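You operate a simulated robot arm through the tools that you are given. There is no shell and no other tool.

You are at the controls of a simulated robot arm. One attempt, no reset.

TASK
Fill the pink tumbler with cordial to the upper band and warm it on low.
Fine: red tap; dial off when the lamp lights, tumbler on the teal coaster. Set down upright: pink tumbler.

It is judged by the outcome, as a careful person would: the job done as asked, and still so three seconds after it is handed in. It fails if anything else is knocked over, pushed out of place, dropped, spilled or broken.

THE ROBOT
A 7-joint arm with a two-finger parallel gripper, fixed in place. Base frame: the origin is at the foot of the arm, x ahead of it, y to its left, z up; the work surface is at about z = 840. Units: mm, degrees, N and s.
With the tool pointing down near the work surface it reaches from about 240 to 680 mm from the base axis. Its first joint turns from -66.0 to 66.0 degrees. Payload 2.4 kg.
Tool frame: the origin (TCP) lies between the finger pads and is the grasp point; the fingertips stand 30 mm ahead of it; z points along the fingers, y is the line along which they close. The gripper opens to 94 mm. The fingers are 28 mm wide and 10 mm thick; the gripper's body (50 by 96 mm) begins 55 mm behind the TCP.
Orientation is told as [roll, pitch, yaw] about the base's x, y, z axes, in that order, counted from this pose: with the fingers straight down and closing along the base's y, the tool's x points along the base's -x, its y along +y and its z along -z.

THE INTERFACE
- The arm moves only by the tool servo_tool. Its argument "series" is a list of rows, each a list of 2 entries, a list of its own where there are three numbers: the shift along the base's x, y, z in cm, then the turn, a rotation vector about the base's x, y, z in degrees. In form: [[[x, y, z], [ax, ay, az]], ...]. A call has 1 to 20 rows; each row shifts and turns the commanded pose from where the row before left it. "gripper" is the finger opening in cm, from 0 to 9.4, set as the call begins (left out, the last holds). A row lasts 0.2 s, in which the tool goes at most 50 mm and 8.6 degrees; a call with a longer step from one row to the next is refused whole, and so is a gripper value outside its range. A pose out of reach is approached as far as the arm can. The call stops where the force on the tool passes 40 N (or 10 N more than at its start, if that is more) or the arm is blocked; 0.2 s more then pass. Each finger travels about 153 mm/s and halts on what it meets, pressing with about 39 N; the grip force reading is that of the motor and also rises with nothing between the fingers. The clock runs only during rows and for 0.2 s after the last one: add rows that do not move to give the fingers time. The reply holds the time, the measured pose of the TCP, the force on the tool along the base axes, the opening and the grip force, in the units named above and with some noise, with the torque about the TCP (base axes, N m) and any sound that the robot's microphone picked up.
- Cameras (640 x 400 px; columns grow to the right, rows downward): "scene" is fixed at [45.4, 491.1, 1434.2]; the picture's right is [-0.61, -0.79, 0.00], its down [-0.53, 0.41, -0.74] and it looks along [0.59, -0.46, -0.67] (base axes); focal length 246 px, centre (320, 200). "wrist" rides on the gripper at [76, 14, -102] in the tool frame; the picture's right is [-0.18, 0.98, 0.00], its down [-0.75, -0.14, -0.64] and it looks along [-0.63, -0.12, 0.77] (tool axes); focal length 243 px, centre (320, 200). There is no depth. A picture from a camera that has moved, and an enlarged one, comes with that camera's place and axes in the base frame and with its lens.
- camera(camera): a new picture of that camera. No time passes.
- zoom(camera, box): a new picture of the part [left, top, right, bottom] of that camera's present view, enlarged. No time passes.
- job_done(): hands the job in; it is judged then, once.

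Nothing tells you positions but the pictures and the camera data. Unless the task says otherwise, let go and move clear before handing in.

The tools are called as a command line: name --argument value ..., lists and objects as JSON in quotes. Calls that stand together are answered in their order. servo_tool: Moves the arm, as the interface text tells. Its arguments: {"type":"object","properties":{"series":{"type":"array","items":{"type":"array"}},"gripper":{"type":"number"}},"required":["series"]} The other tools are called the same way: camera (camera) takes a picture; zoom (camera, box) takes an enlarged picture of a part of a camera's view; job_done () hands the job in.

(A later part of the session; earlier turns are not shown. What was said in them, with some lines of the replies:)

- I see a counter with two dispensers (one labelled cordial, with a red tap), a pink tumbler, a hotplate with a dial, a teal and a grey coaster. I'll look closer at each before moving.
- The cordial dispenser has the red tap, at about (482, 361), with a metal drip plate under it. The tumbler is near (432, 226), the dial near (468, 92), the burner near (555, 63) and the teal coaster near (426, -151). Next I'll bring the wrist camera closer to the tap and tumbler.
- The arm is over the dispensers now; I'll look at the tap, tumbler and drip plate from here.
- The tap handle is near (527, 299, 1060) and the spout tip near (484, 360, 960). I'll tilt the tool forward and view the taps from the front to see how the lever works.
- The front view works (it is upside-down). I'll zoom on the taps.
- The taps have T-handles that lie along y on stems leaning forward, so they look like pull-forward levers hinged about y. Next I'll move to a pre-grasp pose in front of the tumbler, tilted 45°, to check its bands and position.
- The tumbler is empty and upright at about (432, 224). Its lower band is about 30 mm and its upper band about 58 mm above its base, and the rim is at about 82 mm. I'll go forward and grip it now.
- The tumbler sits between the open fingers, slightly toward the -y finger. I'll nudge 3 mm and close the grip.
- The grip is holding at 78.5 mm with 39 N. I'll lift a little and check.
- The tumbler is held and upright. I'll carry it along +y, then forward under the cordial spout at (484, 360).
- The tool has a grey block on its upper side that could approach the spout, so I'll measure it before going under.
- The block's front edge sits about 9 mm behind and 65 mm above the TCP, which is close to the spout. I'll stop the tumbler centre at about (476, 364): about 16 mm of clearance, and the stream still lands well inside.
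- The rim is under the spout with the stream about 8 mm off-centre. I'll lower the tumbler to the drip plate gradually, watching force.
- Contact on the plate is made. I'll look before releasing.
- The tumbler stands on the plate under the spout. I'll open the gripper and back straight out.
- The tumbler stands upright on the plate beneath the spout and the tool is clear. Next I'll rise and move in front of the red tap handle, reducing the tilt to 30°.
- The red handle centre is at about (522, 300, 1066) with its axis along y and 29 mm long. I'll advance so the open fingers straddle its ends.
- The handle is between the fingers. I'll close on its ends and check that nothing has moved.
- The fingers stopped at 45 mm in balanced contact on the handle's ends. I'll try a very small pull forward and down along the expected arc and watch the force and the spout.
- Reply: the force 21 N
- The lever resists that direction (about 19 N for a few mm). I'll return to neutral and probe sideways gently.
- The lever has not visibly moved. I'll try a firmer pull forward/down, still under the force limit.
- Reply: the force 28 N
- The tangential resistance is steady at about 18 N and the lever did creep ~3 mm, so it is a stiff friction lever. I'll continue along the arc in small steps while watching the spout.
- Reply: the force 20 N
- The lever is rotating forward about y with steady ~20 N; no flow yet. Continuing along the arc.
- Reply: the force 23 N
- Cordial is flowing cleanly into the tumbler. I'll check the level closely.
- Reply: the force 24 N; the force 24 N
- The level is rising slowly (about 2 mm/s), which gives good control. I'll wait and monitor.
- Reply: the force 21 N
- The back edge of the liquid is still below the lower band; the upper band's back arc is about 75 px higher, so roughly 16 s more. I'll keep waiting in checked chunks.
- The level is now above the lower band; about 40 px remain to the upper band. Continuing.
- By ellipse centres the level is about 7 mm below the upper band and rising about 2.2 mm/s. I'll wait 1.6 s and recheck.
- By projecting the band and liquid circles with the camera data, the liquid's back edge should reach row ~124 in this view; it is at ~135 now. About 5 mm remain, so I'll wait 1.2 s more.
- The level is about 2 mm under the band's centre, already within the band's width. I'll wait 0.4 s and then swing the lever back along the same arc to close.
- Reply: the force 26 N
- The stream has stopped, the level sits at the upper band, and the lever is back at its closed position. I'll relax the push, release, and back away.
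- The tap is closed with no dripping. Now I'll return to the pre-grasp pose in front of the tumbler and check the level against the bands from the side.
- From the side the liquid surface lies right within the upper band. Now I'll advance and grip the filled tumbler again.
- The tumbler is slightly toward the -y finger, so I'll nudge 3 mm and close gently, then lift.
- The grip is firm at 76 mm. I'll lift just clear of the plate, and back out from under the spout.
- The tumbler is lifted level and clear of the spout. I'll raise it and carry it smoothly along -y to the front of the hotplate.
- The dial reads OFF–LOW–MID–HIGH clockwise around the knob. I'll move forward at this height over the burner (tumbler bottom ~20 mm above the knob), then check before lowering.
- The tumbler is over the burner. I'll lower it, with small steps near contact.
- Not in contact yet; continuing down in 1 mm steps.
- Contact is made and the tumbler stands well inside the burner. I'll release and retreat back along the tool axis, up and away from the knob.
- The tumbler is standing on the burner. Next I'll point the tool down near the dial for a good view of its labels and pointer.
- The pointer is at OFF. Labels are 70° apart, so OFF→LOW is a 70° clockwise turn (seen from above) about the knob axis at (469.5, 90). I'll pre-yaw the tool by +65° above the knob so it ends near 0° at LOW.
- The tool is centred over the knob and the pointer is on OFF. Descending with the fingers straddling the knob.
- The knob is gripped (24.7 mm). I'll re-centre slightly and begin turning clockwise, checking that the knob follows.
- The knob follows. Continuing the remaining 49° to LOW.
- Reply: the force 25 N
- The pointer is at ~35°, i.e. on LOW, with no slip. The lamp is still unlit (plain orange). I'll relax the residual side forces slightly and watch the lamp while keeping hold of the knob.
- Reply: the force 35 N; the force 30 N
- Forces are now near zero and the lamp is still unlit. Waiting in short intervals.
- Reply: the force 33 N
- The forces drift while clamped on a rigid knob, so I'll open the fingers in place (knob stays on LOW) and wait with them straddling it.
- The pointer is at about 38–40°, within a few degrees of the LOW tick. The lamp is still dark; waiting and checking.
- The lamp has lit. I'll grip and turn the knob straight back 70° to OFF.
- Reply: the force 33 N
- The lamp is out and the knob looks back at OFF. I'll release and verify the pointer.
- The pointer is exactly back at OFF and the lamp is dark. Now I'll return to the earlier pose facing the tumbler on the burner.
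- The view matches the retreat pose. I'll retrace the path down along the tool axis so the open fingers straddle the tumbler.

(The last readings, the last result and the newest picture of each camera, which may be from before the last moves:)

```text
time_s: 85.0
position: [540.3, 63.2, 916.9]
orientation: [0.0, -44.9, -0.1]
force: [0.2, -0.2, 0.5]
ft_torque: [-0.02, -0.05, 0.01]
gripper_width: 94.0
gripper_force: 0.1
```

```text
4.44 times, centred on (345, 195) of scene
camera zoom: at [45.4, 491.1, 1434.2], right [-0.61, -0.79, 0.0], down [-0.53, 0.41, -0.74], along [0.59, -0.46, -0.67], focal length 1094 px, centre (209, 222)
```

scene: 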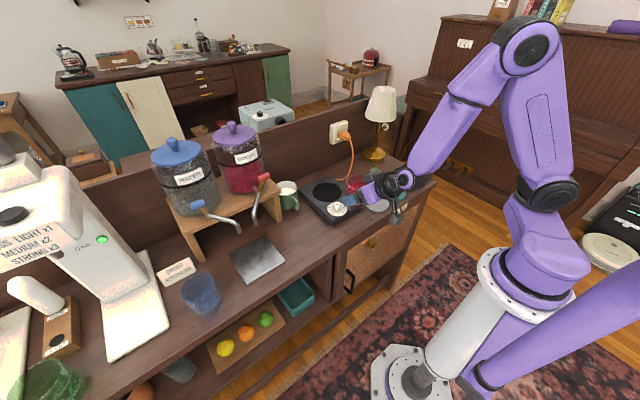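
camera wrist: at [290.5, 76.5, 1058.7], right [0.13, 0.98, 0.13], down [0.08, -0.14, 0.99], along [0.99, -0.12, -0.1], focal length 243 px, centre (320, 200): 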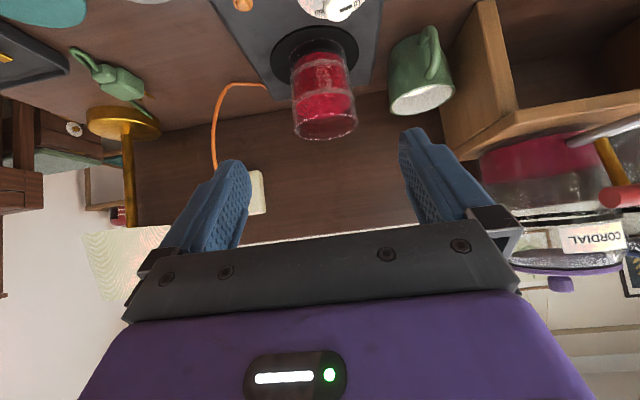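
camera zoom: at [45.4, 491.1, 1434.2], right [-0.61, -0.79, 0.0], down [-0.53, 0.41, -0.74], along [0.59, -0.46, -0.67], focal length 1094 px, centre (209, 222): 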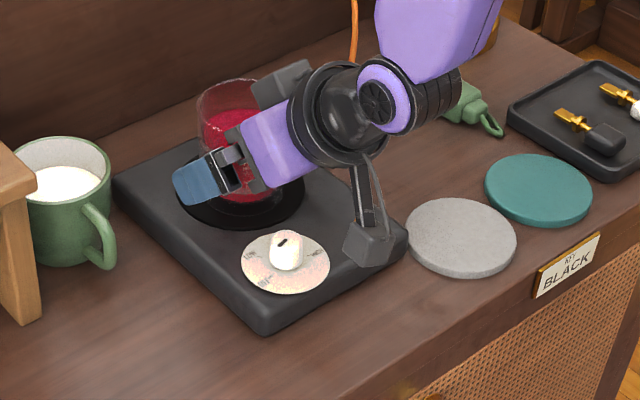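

The tumbler is between the fingers. Closing the grip and lifting straight up.

servo_tool --series '[[[0, 0, 0], [0, 0, 0]], [[0, 0, 0], [0, 0, 0]], [[0, 0, 0], [0, 0, 0]]]' --gripper 6.0

servo_tool --series '[[[0, 0, 0.4], [0, 0, 0]], [[0, 0, 0.8], [0, 0, 0]], [[0, 0, 1.2], [0, 0, 0]], [[0, 0, 1.4], [0, 0, 0]], [[0, 0, 1.2], [0, 0, 0]], [[0, 0, 0.4], [0, 0, 0]], [[0, 0, 0], [0, 0, 0]]]'

zoom --camera "wrist" --box '[160, 0, 480, 260]'

zoom --camera "scene" --box '[290, 140, 410, 240]'

```text
time_s: 85.8
position: [539.8, 64.1, 917.8]
orientation: [0.0, -45.0, 0.0]
force: [0.5, 0.7, -0.1]
ft_torque: [0.02, -0.05, 0.04]
gripper_width: 75.9
gripper_force: 39.2
```

```text
time_s: 87.4
position: [539.9, 62.1, 973.2]
orientation: [-0.1, -45.0, 0.0]
force: [0.0, 0.1, -2.8]
ft_torque: [0.04, 0.03, -0.01]
gripper_width: 76.1
gripper_force: 38.9
```

```text
1.54 times, centred on (320, 130) of wrist
camera zoom: at [413.0, 76.9, 990.5], right [0.13, 0.98, 0.13], down [0.08, -0.14, 0.99], along [0.99, -0.12, -0.1], focal length 373 px, centre (320, 308)
```

zoom: 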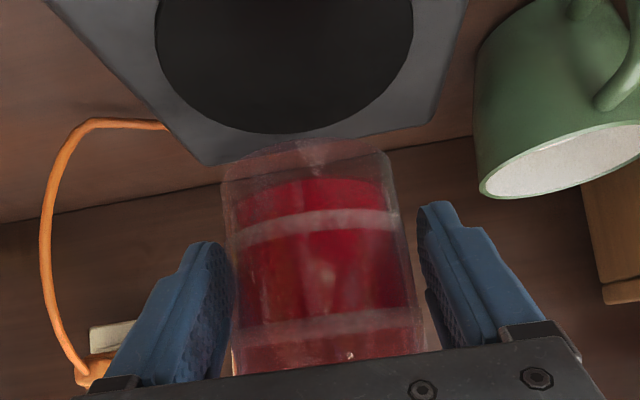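

```text
4.00 times, centred on (350, 190) of scene
camera zoom: at [45.4, 491.1, 1434.2], right [-0.61, -0.79, 0.0], down [-0.53, 0.41, -0.74], along [0.59, -0.46, -0.67], focal length 985 px, centre (200, 240)
```

zoom: 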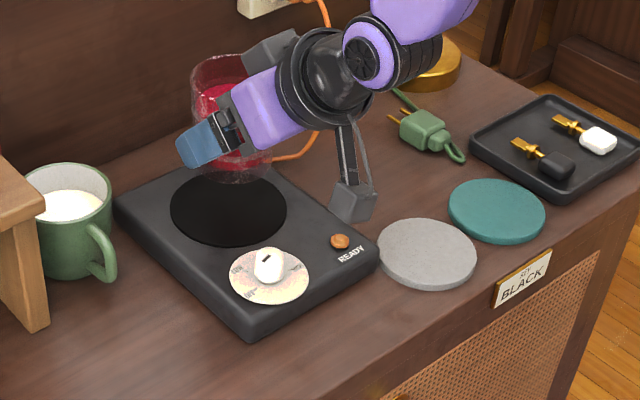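

The tumbler is held level. I'll carry it smoothly across to above the teal coaster.

servo_tool --series '[[[-0.62, -1.07, 0], [0, 0, 0]], [[-1.12, -1.92, 0], [0, 0, 0]], [[-1.49, -2.56, 0], [0, 0, 0]], [[-1.49, -2.56, 0], [0, 0, 0]], [[-1.49, -2.56, 0], [0, 0, 0]], [[-1.49, -2.56, 0], [0, 0, 0]], [[-1.49, -2.56, 0], [0, 0, 0]], [[-1.37, -2.34, 0], [0, 0, 0]], [[-1.12, -1.92, 0], [0, 0, 0]], [[-0.62, -1.07, 0], [0, 0, 0]], [[-0.13, -0.2, 0], [0, 0, 0]], [[0, 0, 0], [0, 0, 0]]]'

camera --camera "wrist"

zoom --camera "scene" --box '[320, 140, 450, 240]'

```text
time_s: 90.0
position: [417.3, -151.7, 972.6]
orientation: [0.0, -45.0, 0.0]
force: [-0.2, 0.2, -2.7]
ft_torque: [0.02, 0.06, -0.01]
gripper_width: 73.7
gripper_force: 39.2
```

```text
taken
camera wrist: at [289.0, -136.3, 990.5], right [0.13, 0.98, 0.13], down [0.08, -0.14, 0.99], along [0.99, -0.12, -0.1], focal length 243 px, centre (320, 200)
```

wrist: 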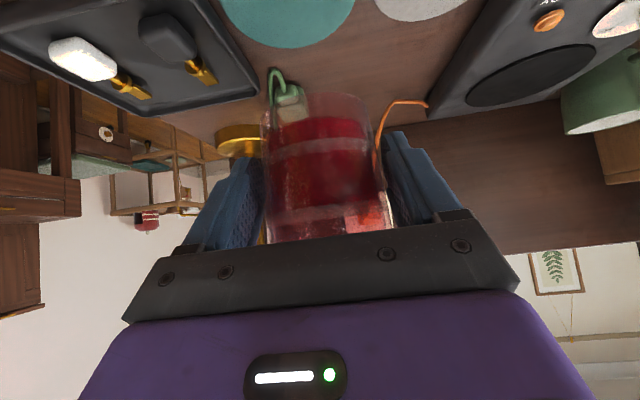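

```text
4.00 times, centred on (385, 190) of scene
camera zoom: at [45.4, 491.1, 1434.2], right [-0.61, -0.79, 0.0], down [-0.53, 0.41, -0.74], along [0.59, -0.46, -0.67], focal length 985 px, centre (60, 240)
```

zoom: 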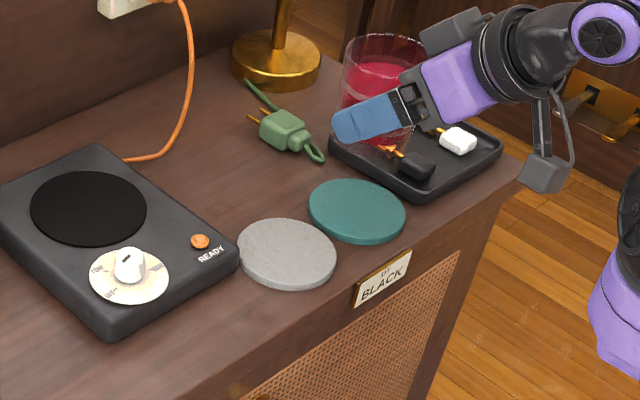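

zoom --camera "wrist" --box '[180, 60, 460, 260]'

zoom --camera "scene" --box '[395, 140, 445, 190]'

```text
2.00 times, centred on (320, 160) of wrist
camera zoom: at [289.0, -136.3, 990.5], right [0.13, 0.98, 0.13], down [0.08, -0.14, 0.99], along [0.99, -0.12, -0.1], focal length 485 px, centre (320, 280)
```

zoom: 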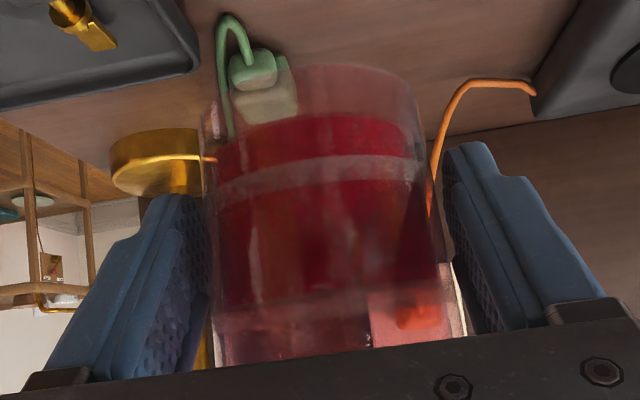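

```text
8.00 times, centred on (420, 165) of scene
camera zoom: at [45.4, 491.1, 1434.2], right [-0.61, -0.79, 0.0], down [-0.53, 0.41, -0.74], along [0.59, -0.46, -0.67], focal length 1969 px, centre (-480, 480)
```

zoom: 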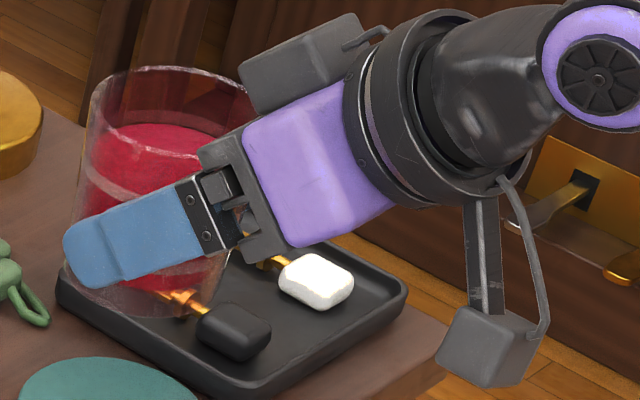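

The grip settled by ~2 mm but the tumbler is still level in hand. I'll lower toward the coaster and check alignment partway.

servo_tool --series '[[[-0.1, 0, -1.0], [0, 0, 0]], [[0, 0, -1.6], [0, 0, 0]], [[0, 0, -1.8], [0, 0, 0]], [[0, 0, -1.2], [0, 0, 0]], [[0, 0, -0.5], [0, 0, 0]], [[0, 0, 0], [0, 0, 0]]]'

camera --camera "wrist"

zoom --camera "scene" --box '[350, 150, 450, 230]'

```text
time_s: 91.4
position: [416.4, -150.3, 911.1]
orientation: [0.0, -45.1, -0.1]
force: [1.3, 0.6, -3.4]
ft_torque: [0.0, 0.05, 0.0]
gripper_width: 73.5
gripper_force: 39.2
```

```text
taken
camera wrist: at [288.4, -136.2, 929.3], right [0.13, 0.98, 0.13], down [0.08, -0.14, 0.99], along [0.99, -0.12, -0.1], focal length 243 px, centre (320, 200)
```

wrist: 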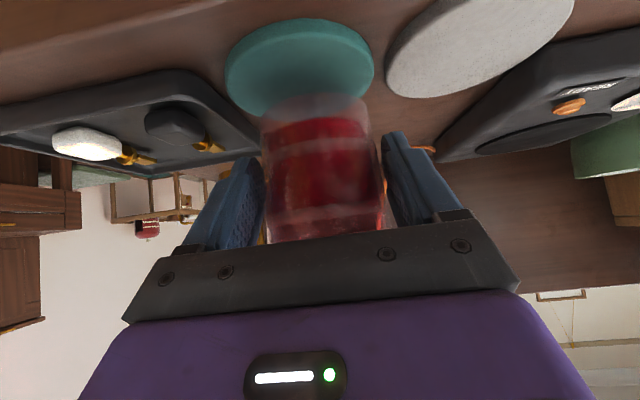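

```text
5.00 times, centred on (400, 190) of scene
camera zoom: at [45.4, 491.1, 1434.2], right [-0.61, -0.79, 0.0], down [-0.53, 0.41, -0.74], along [0.59, -0.46, -0.67], focal length 1231 px, centre (-80, 250)
```

zoom: 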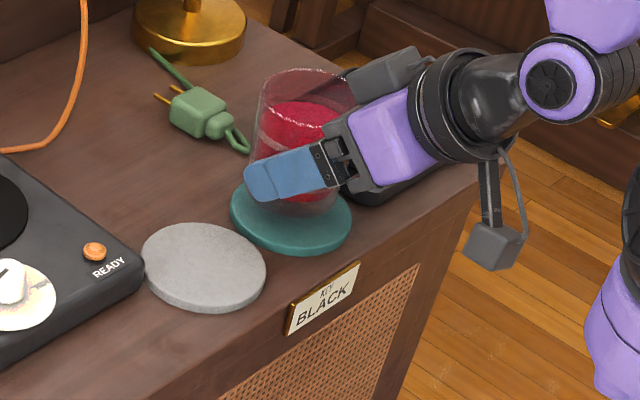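

zoom --camera "wrist" --box '[200, 0, 440, 240]'

```text
1.67 times, centred on (320, 120) of wrist
camera zoom: at [288.4, -136.2, 929.3], right [0.13, 0.98, 0.13], down [0.08, -0.14, 0.99], along [0.99, -0.12, -0.1], focal length 404 px, centre (320, 333)
```

zoom: 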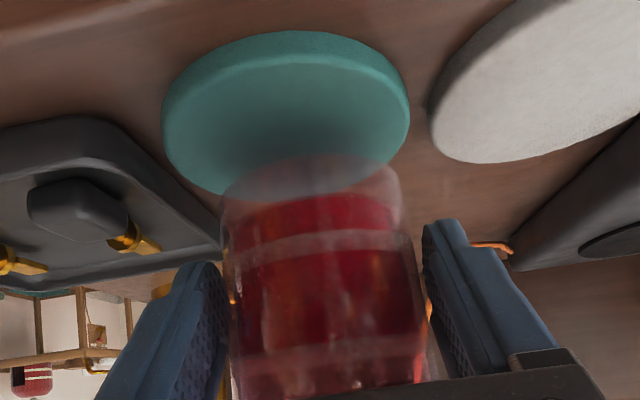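

The tumbler needs a ~4 mm shift to be centred on the coaster (top at z≈849). I'll adjust and lower the last bit in small steps; the -y finger stays above the tray rim.

servo_tool --series '[[[-0.2, -0.35, -0.3], [0, 0, 0]], [[0, 0, -0.5], [0, 0, 0]], [[0, 0, -0.3], [0, 0, 0]], [[0, 0, 0], [0, 0, 0]]]'

zoom --camera "wrist" --box '[160, 0, 440, 240]'

zoom --camera "scene" --box '[360, 150, 440, 220]'

```text
time_s: 92.4
position: [412.9, -154.4, 900.3]
orientation: [0.0, -45.0, 0.0]
force: [0.8, 0.0, -2.4]
ft_torque: [0.0, 0.04, 0.02]
gripper_width: 73.9
gripper_force: 38.9
```

```text
1.67 times, centred on (300, 120) of wrist
camera zoom: at [285.4, -140.0, 918.7], right [0.13, 0.98, 0.13], down [0.08, -0.14, 0.99], along [0.99, -0.12, -0.1], focal length 404 px, centre (353, 333)
```

zoom: 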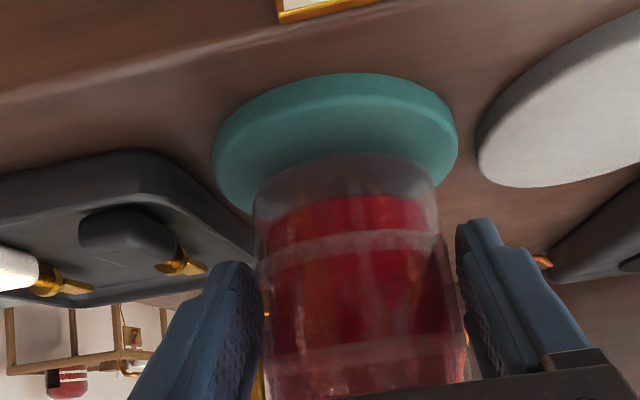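

```text
5.71 times, centred on (400, 185) of scene
camera zoom: at [45.4, 491.1, 1434.2], right [-0.61, -0.79, 0.0], down [-0.53, 0.41, -0.74], along [0.59, -0.46, -0.67], focal length 1407 px, centre (-137, 286)
```

zoom: 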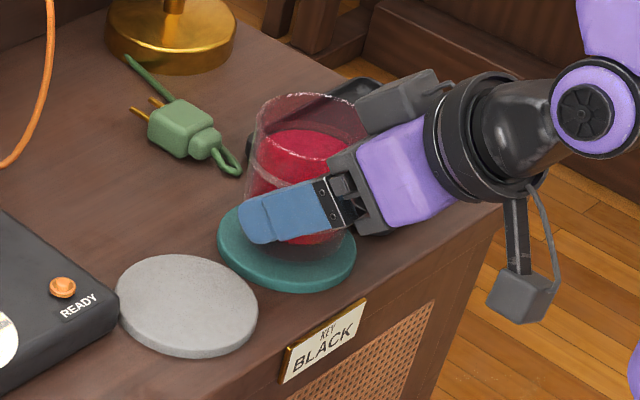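

servo_tool --series '[[[-0.35, -0.2, -0.1], [0, 0, 0]], [[0, 0, -0.1], [0, 0, 0]]]'

servo_tool --series '[[[0, 0, -0.1], [0, 0, 0]]]'

servo_tool --series '[[[0, 0, -0.1], [0, 0, 0]]]'

```text
time_s: 93.0
position: [409.4, -155.5, 898.0]
orientation: [-0.1, -45.0, -0.1]
force: [0.8, 0.1, -2.5]
ft_torque: [0.01, 0.03, 0.0]
gripper_width: 73.6
gripper_force: 39.2
```

```text
time_s: 93.4
position: [409.1, -154.5, 897.9]
orientation: [0.0, -45.0, 0.0]
force: [-0.4, -0.2, -2.6]
ft_torque: [0.01, 0.05, -0.04]
gripper_width: 73.7
gripper_force: 39.1
```

```text
time_s: 93.8
position: [409.6, -155.8, 895.7]
orientation: [0.0, -45.0, 0.0]
force: [0.9, -0.5, -2.1]
ft_torque: [0.0, 0.06, -0.02]
gripper_width: 73.8
gripper_force: 39.6
```

Not yet touching; continuing in 1 mm steps.

servo_tool --series '[[[0, 0, -0.1], [0, 0, 0]]]'

servo_tool --series '[[[0, 0, -0.1], [0, 0, 0]]]'

zoom --camera "wrist" --box '[160, 0, 440, 240]'

```text
time_s: 94.2
position: [409.4, -155.8, 895.1]
orientation: [0.0, -45.0, 0.1]
force: [-0.2, -0.1, -2.8]
ft_torque: [-0.02, 0.05, -0.01]
gripper_width: 73.6
gripper_force: 38.9
```

```text
time_s: 94.6
position: [408.7, -155.9, 894.0]
orientation: [0.0, -45.0, 0.0]
force: [-0.7, 0.8, -1.6]
ft_torque: [-0.01, 0.06, 0.03]
gripper_width: 73.9
gripper_force: 39.3
```

```text
1.67 times, centred on (300, 120) of wrist
camera zoom: at [281.4, -141.3, 912.7], right [0.13, 0.98, 0.13], down [0.08, -0.14, 0.99], along [0.99, -0.12, -0.1], focal length 404 px, centre (353, 333)
```

zoom: 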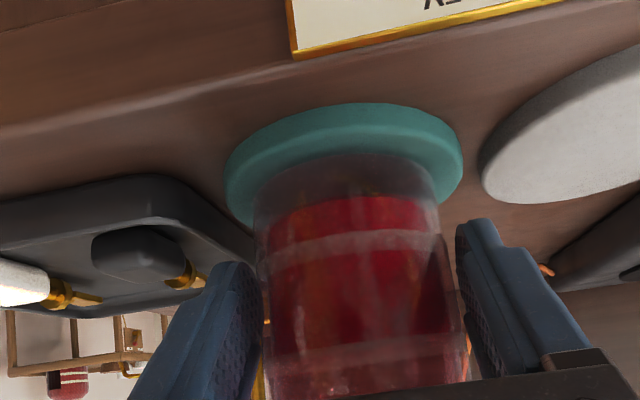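

servo_tool --series '[[[0, 0, -0.1], [0, 0, 0]]]'

servo_tool --series '[[[0, 0, -0.1], [0, 0, 0]]]'

servo_tool --series '[[[0, 0, -0.1], [0, 0, 0]]]'

```text
time_s: 95.0
position: [409.4, -155.9, 891.5]
orientation: [0.0, -45.0, 0.0]
force: [-0.1, 0.6, -2.8]
ft_torque: [0.0, 0.05, 0.02]
gripper_width: 73.7
gripper_force: 39.3
```

```text
time_s: 95.4
position: [410.0, -155.7, 893.2]
orientation: [0.0, -45.1, 0.0]
force: [-0.8, -0.4, -0.5]
ft_torque: [0.04, -0.02, 0.01]
gripper_width: 73.5
gripper_force: 39.2
```

```text
time_s: 95.8
position: [408.8, -155.5, 891.2]
orientation: [-0.1, -45.2, 0.1]
force: [-5.3, 0.7, 16.0]
ft_torque: [0.13, 0.02, -0.02]
gripper_width: 73.8
gripper_force: 38.7
```

Contact on the coaster. I'll ease off 1 mm, then open the fingers modestly.

servo_tool --series '[[[0, 0, 0.1], [0, 0, 0]]]'

zoom --camera "wrist" --box '[160, 0, 440, 240]'

zoom --camera "scene" --box '[360, 150, 440, 220]'

```text
time_s: 96.2
position: [408.5, -155.2, 892.1]
orientation: [-0.2, -45.1, 0.1]
force: [1.2, -1.5, 3.4]
ft_torque: [-0.05, -0.25, -0.03]
gripper_width: 73.6
gripper_force: 38.7
```

```text
1.67 times, centred on (300, 120) of wrist
camera zoom: at [282.0, -141.2, 910.8], right [0.13, 0.98, 0.13], down [0.08, -0.14, 0.99], along [0.99, -0.12, -0.1], focal length 404 px, centre (353, 333)
```

zoom: 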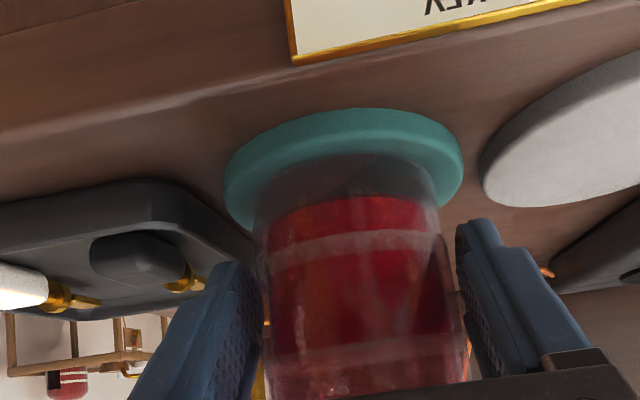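

```text
5.71 times, centred on (400, 185) of scene
camera zoom: at [45.4, 491.1, 1434.2], right [-0.61, -0.79, 0.0], down [-0.53, 0.41, -0.74], along [0.59, -0.46, -0.67], focal length 1407 px, centre (-137, 286)
```

zoom: 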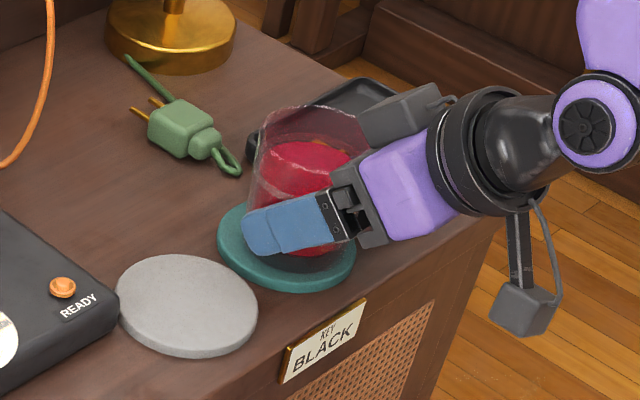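

servo_tool --series '[[[0, 0, 0], [0, 0, 0]], [[0, 0, 0], [0, 0, 0]], [[0, 0, 0], [0, 0, 0]]]' --gripper 8.6

zoom --camera "wrist" --box '[160, 0, 440, 240]'

zoom --camera "scene" --box '[360, 150, 440, 220]'

```text
time_s: 97.0
position: [409.5, -155.1, 891.5]
orientation: [0.1, -45.1, 0.1]
force: [0.0, -0.2, 0.0]
ft_torque: [0.03, 0.02, 0.03]
gripper_width: 85.9
gripper_force: 0.0
```

```text
1.67 times, centred on (300, 120) of wrist
camera zoom: at [281.6, -141.0, 910.9], right [0.13, 0.98, 0.13], down [0.08, -0.14, 0.99], along [0.99, -0.12, -0.1], focal length 404 px, centre (353, 333)
```

zoom: 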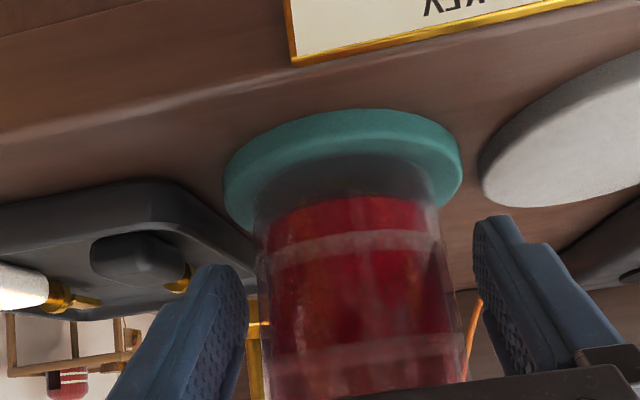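

```text
5.71 times, centred on (400, 185) of scene
camera zoom: at [45.4, 491.1, 1434.2], right [-0.61, -0.79, 0.0], down [-0.53, 0.41, -0.74], along [0.59, -0.46, -0.67], focal length 1407 px, centre (-137, 286)
```

zoom: 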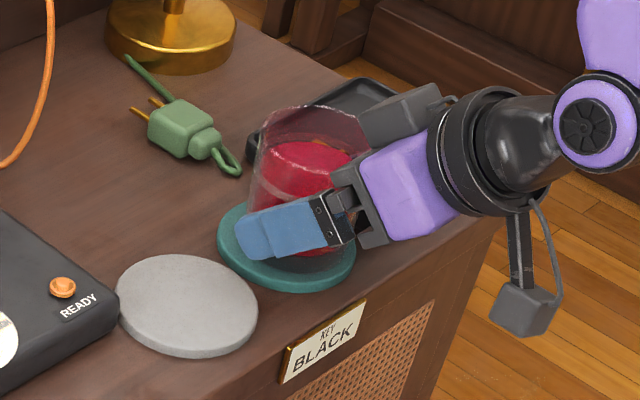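

The tumbler stands free on the coaster. Retreating back and up along the tool axis.

servo_tool --series '[[[-0.6, 0, 0.6], [0, 0, 0]], [[-1.4, 0, 1.4], [0, 0, 0]], [[-2.0, 0, 2.0], [0, 0, 0]], [[-2.4, 0, 2.4], [0, 0, 0]], [[-2.4, 0, 2.4], [0, 0, 0]], [[-1.5, 0, 3], [0, 0, 0]], [[0, 0, 0], [0, 0, 0]]]'

camera --camera "scene"

zoom --camera "scene" --box '[350, 140, 450, 220]'

camera --camera "wrist"

```text
time_s: 98.6
position: [307.3, -155.0, 1009.8]
orientation: [0.0, -45.0, -0.1]
force: [0.0, 0.5, 0.6]
ft_torque: [0.04, 0.01, -0.02]
gripper_width: 85.6
gripper_force: 0.1
```

```text
taken
```

scene: 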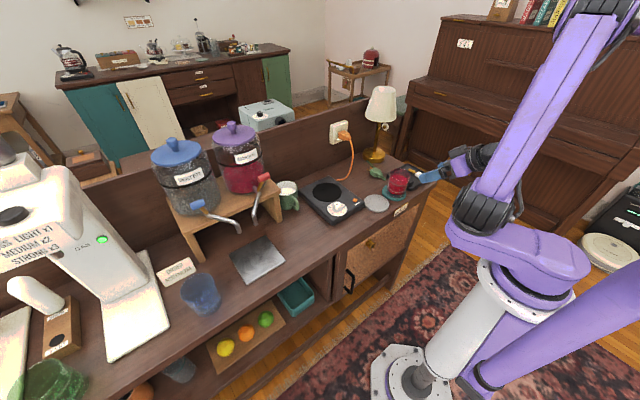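

```text
5.00 times, centred on (400, 180) of scene
camera zoom: at [45.4, 491.1, 1434.2], right [-0.61, -0.79, 0.0], down [-0.53, 0.41, -0.74], along [0.59, -0.46, -0.67], focal length 1231 px, centre (-80, 300)
```

zoom: 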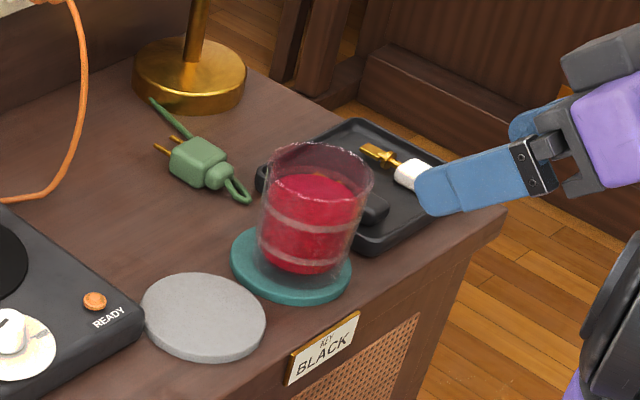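

```text
taken
camera wrist: at [178.9, -141.5, 1028.6], right [0.13, 0.98, 0.13], down [0.08, -0.14, 0.99], along [0.99, -0.12, -0.1], focal length 243 px, centre (320, 200)
```

wrist: 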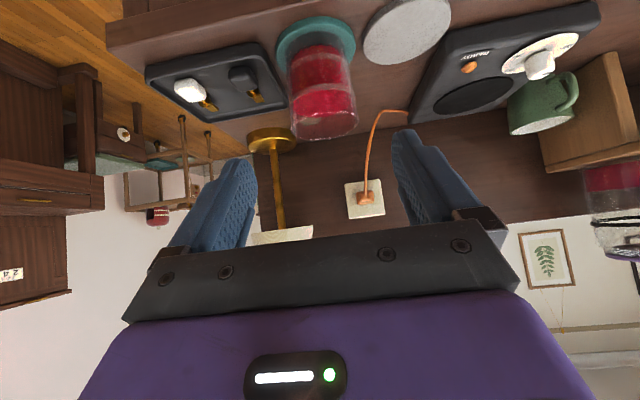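

zoom --camera "scene" --box '[375, 160, 435, 210]'

zoom --camera "wrist" --box '[240, 0, 400, 150]'

zoom --camera "scene" --box '[140, 130, 380, 280]'

```text
8.00 times, centred on (405, 185) of scene
camera zoom: at [45.4, 491.1, 1434.2], right [-0.61, -0.79, 0.0], down [-0.53, 0.41, -0.74], along [0.59, -0.46, -0.67], focal length 1969 px, centre (-360, 320)
```

zoom: 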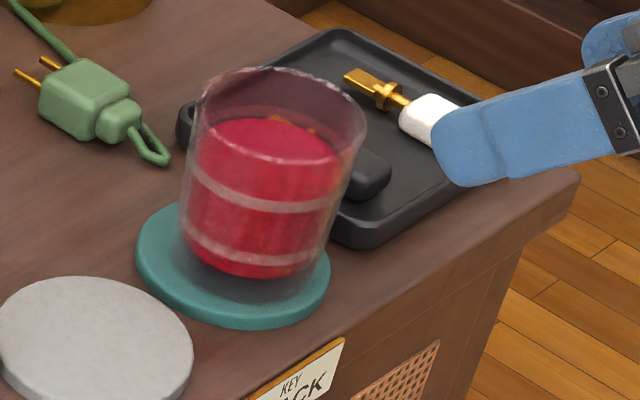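

```text
2.67 times, centred on (320, 75) of wrist
camera zoom: at [178.9, -141.5, 1028.6], right [0.13, 0.98, 0.13], down [0.08, -0.14, 0.99], along [0.99, -0.12, -0.1], focal length 647 px, centre (320, 533)
```

zoom: 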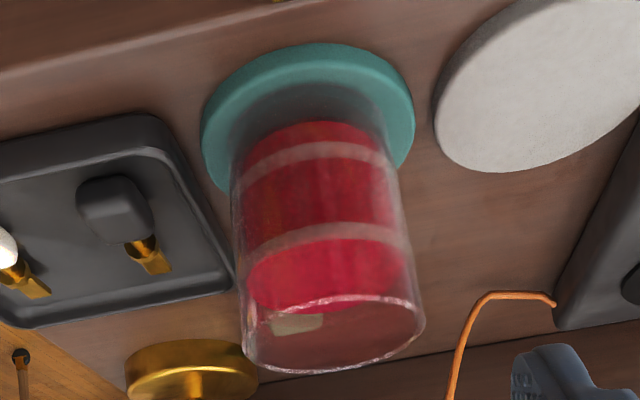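

```text
2.67 times, centred on (260, 205) of scene
camera zoom: at [45.4, 491.1, 1434.2], right [-0.61, -0.79, 0.0], down [-0.53, 0.41, -0.74], along [0.59, -0.46, -0.67], focal length 656 px, centre (480, 187)
```

zoom: 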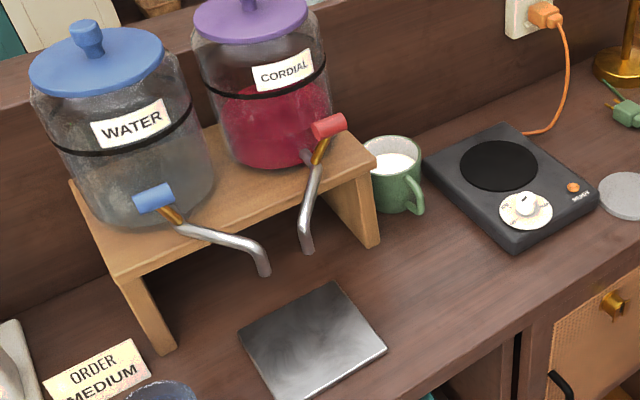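

Everything looks right. The pink tumbler is upright on the teal coaster with cordial at the upper band, the red tap is closed, and the dial is at OFF with the lamp dark. Nothing else has been disturbed and the arm is clear, so I'm handing in.

job_done

```text
The job is handed in.
```

The job is handed in, but I haven't seen the verdict. I filled the pink tumbler from the red tap and warmed it on low. It now stands upright on the teal coaster.

- **Fill:** the cordial surface sits within the upper band, and the red tap is closed with no drips.
- **Warming:** the pointer sat about 4–5° short of the LOW mark, but the heater came on and the READY lamp lit after about 4 seconds. I turned the dial back to OFF about 2 seconds after I saw it. The pointer was back on OFF and the lamp was dark.
- **Placement:** in the last pictures the tumbler's base was fully on the coaster, roughly 5 mm off-centre.
- **Other items:** nothing else looked moved, knocked or spilled in the last pictures, and the arm is clear of the counter.
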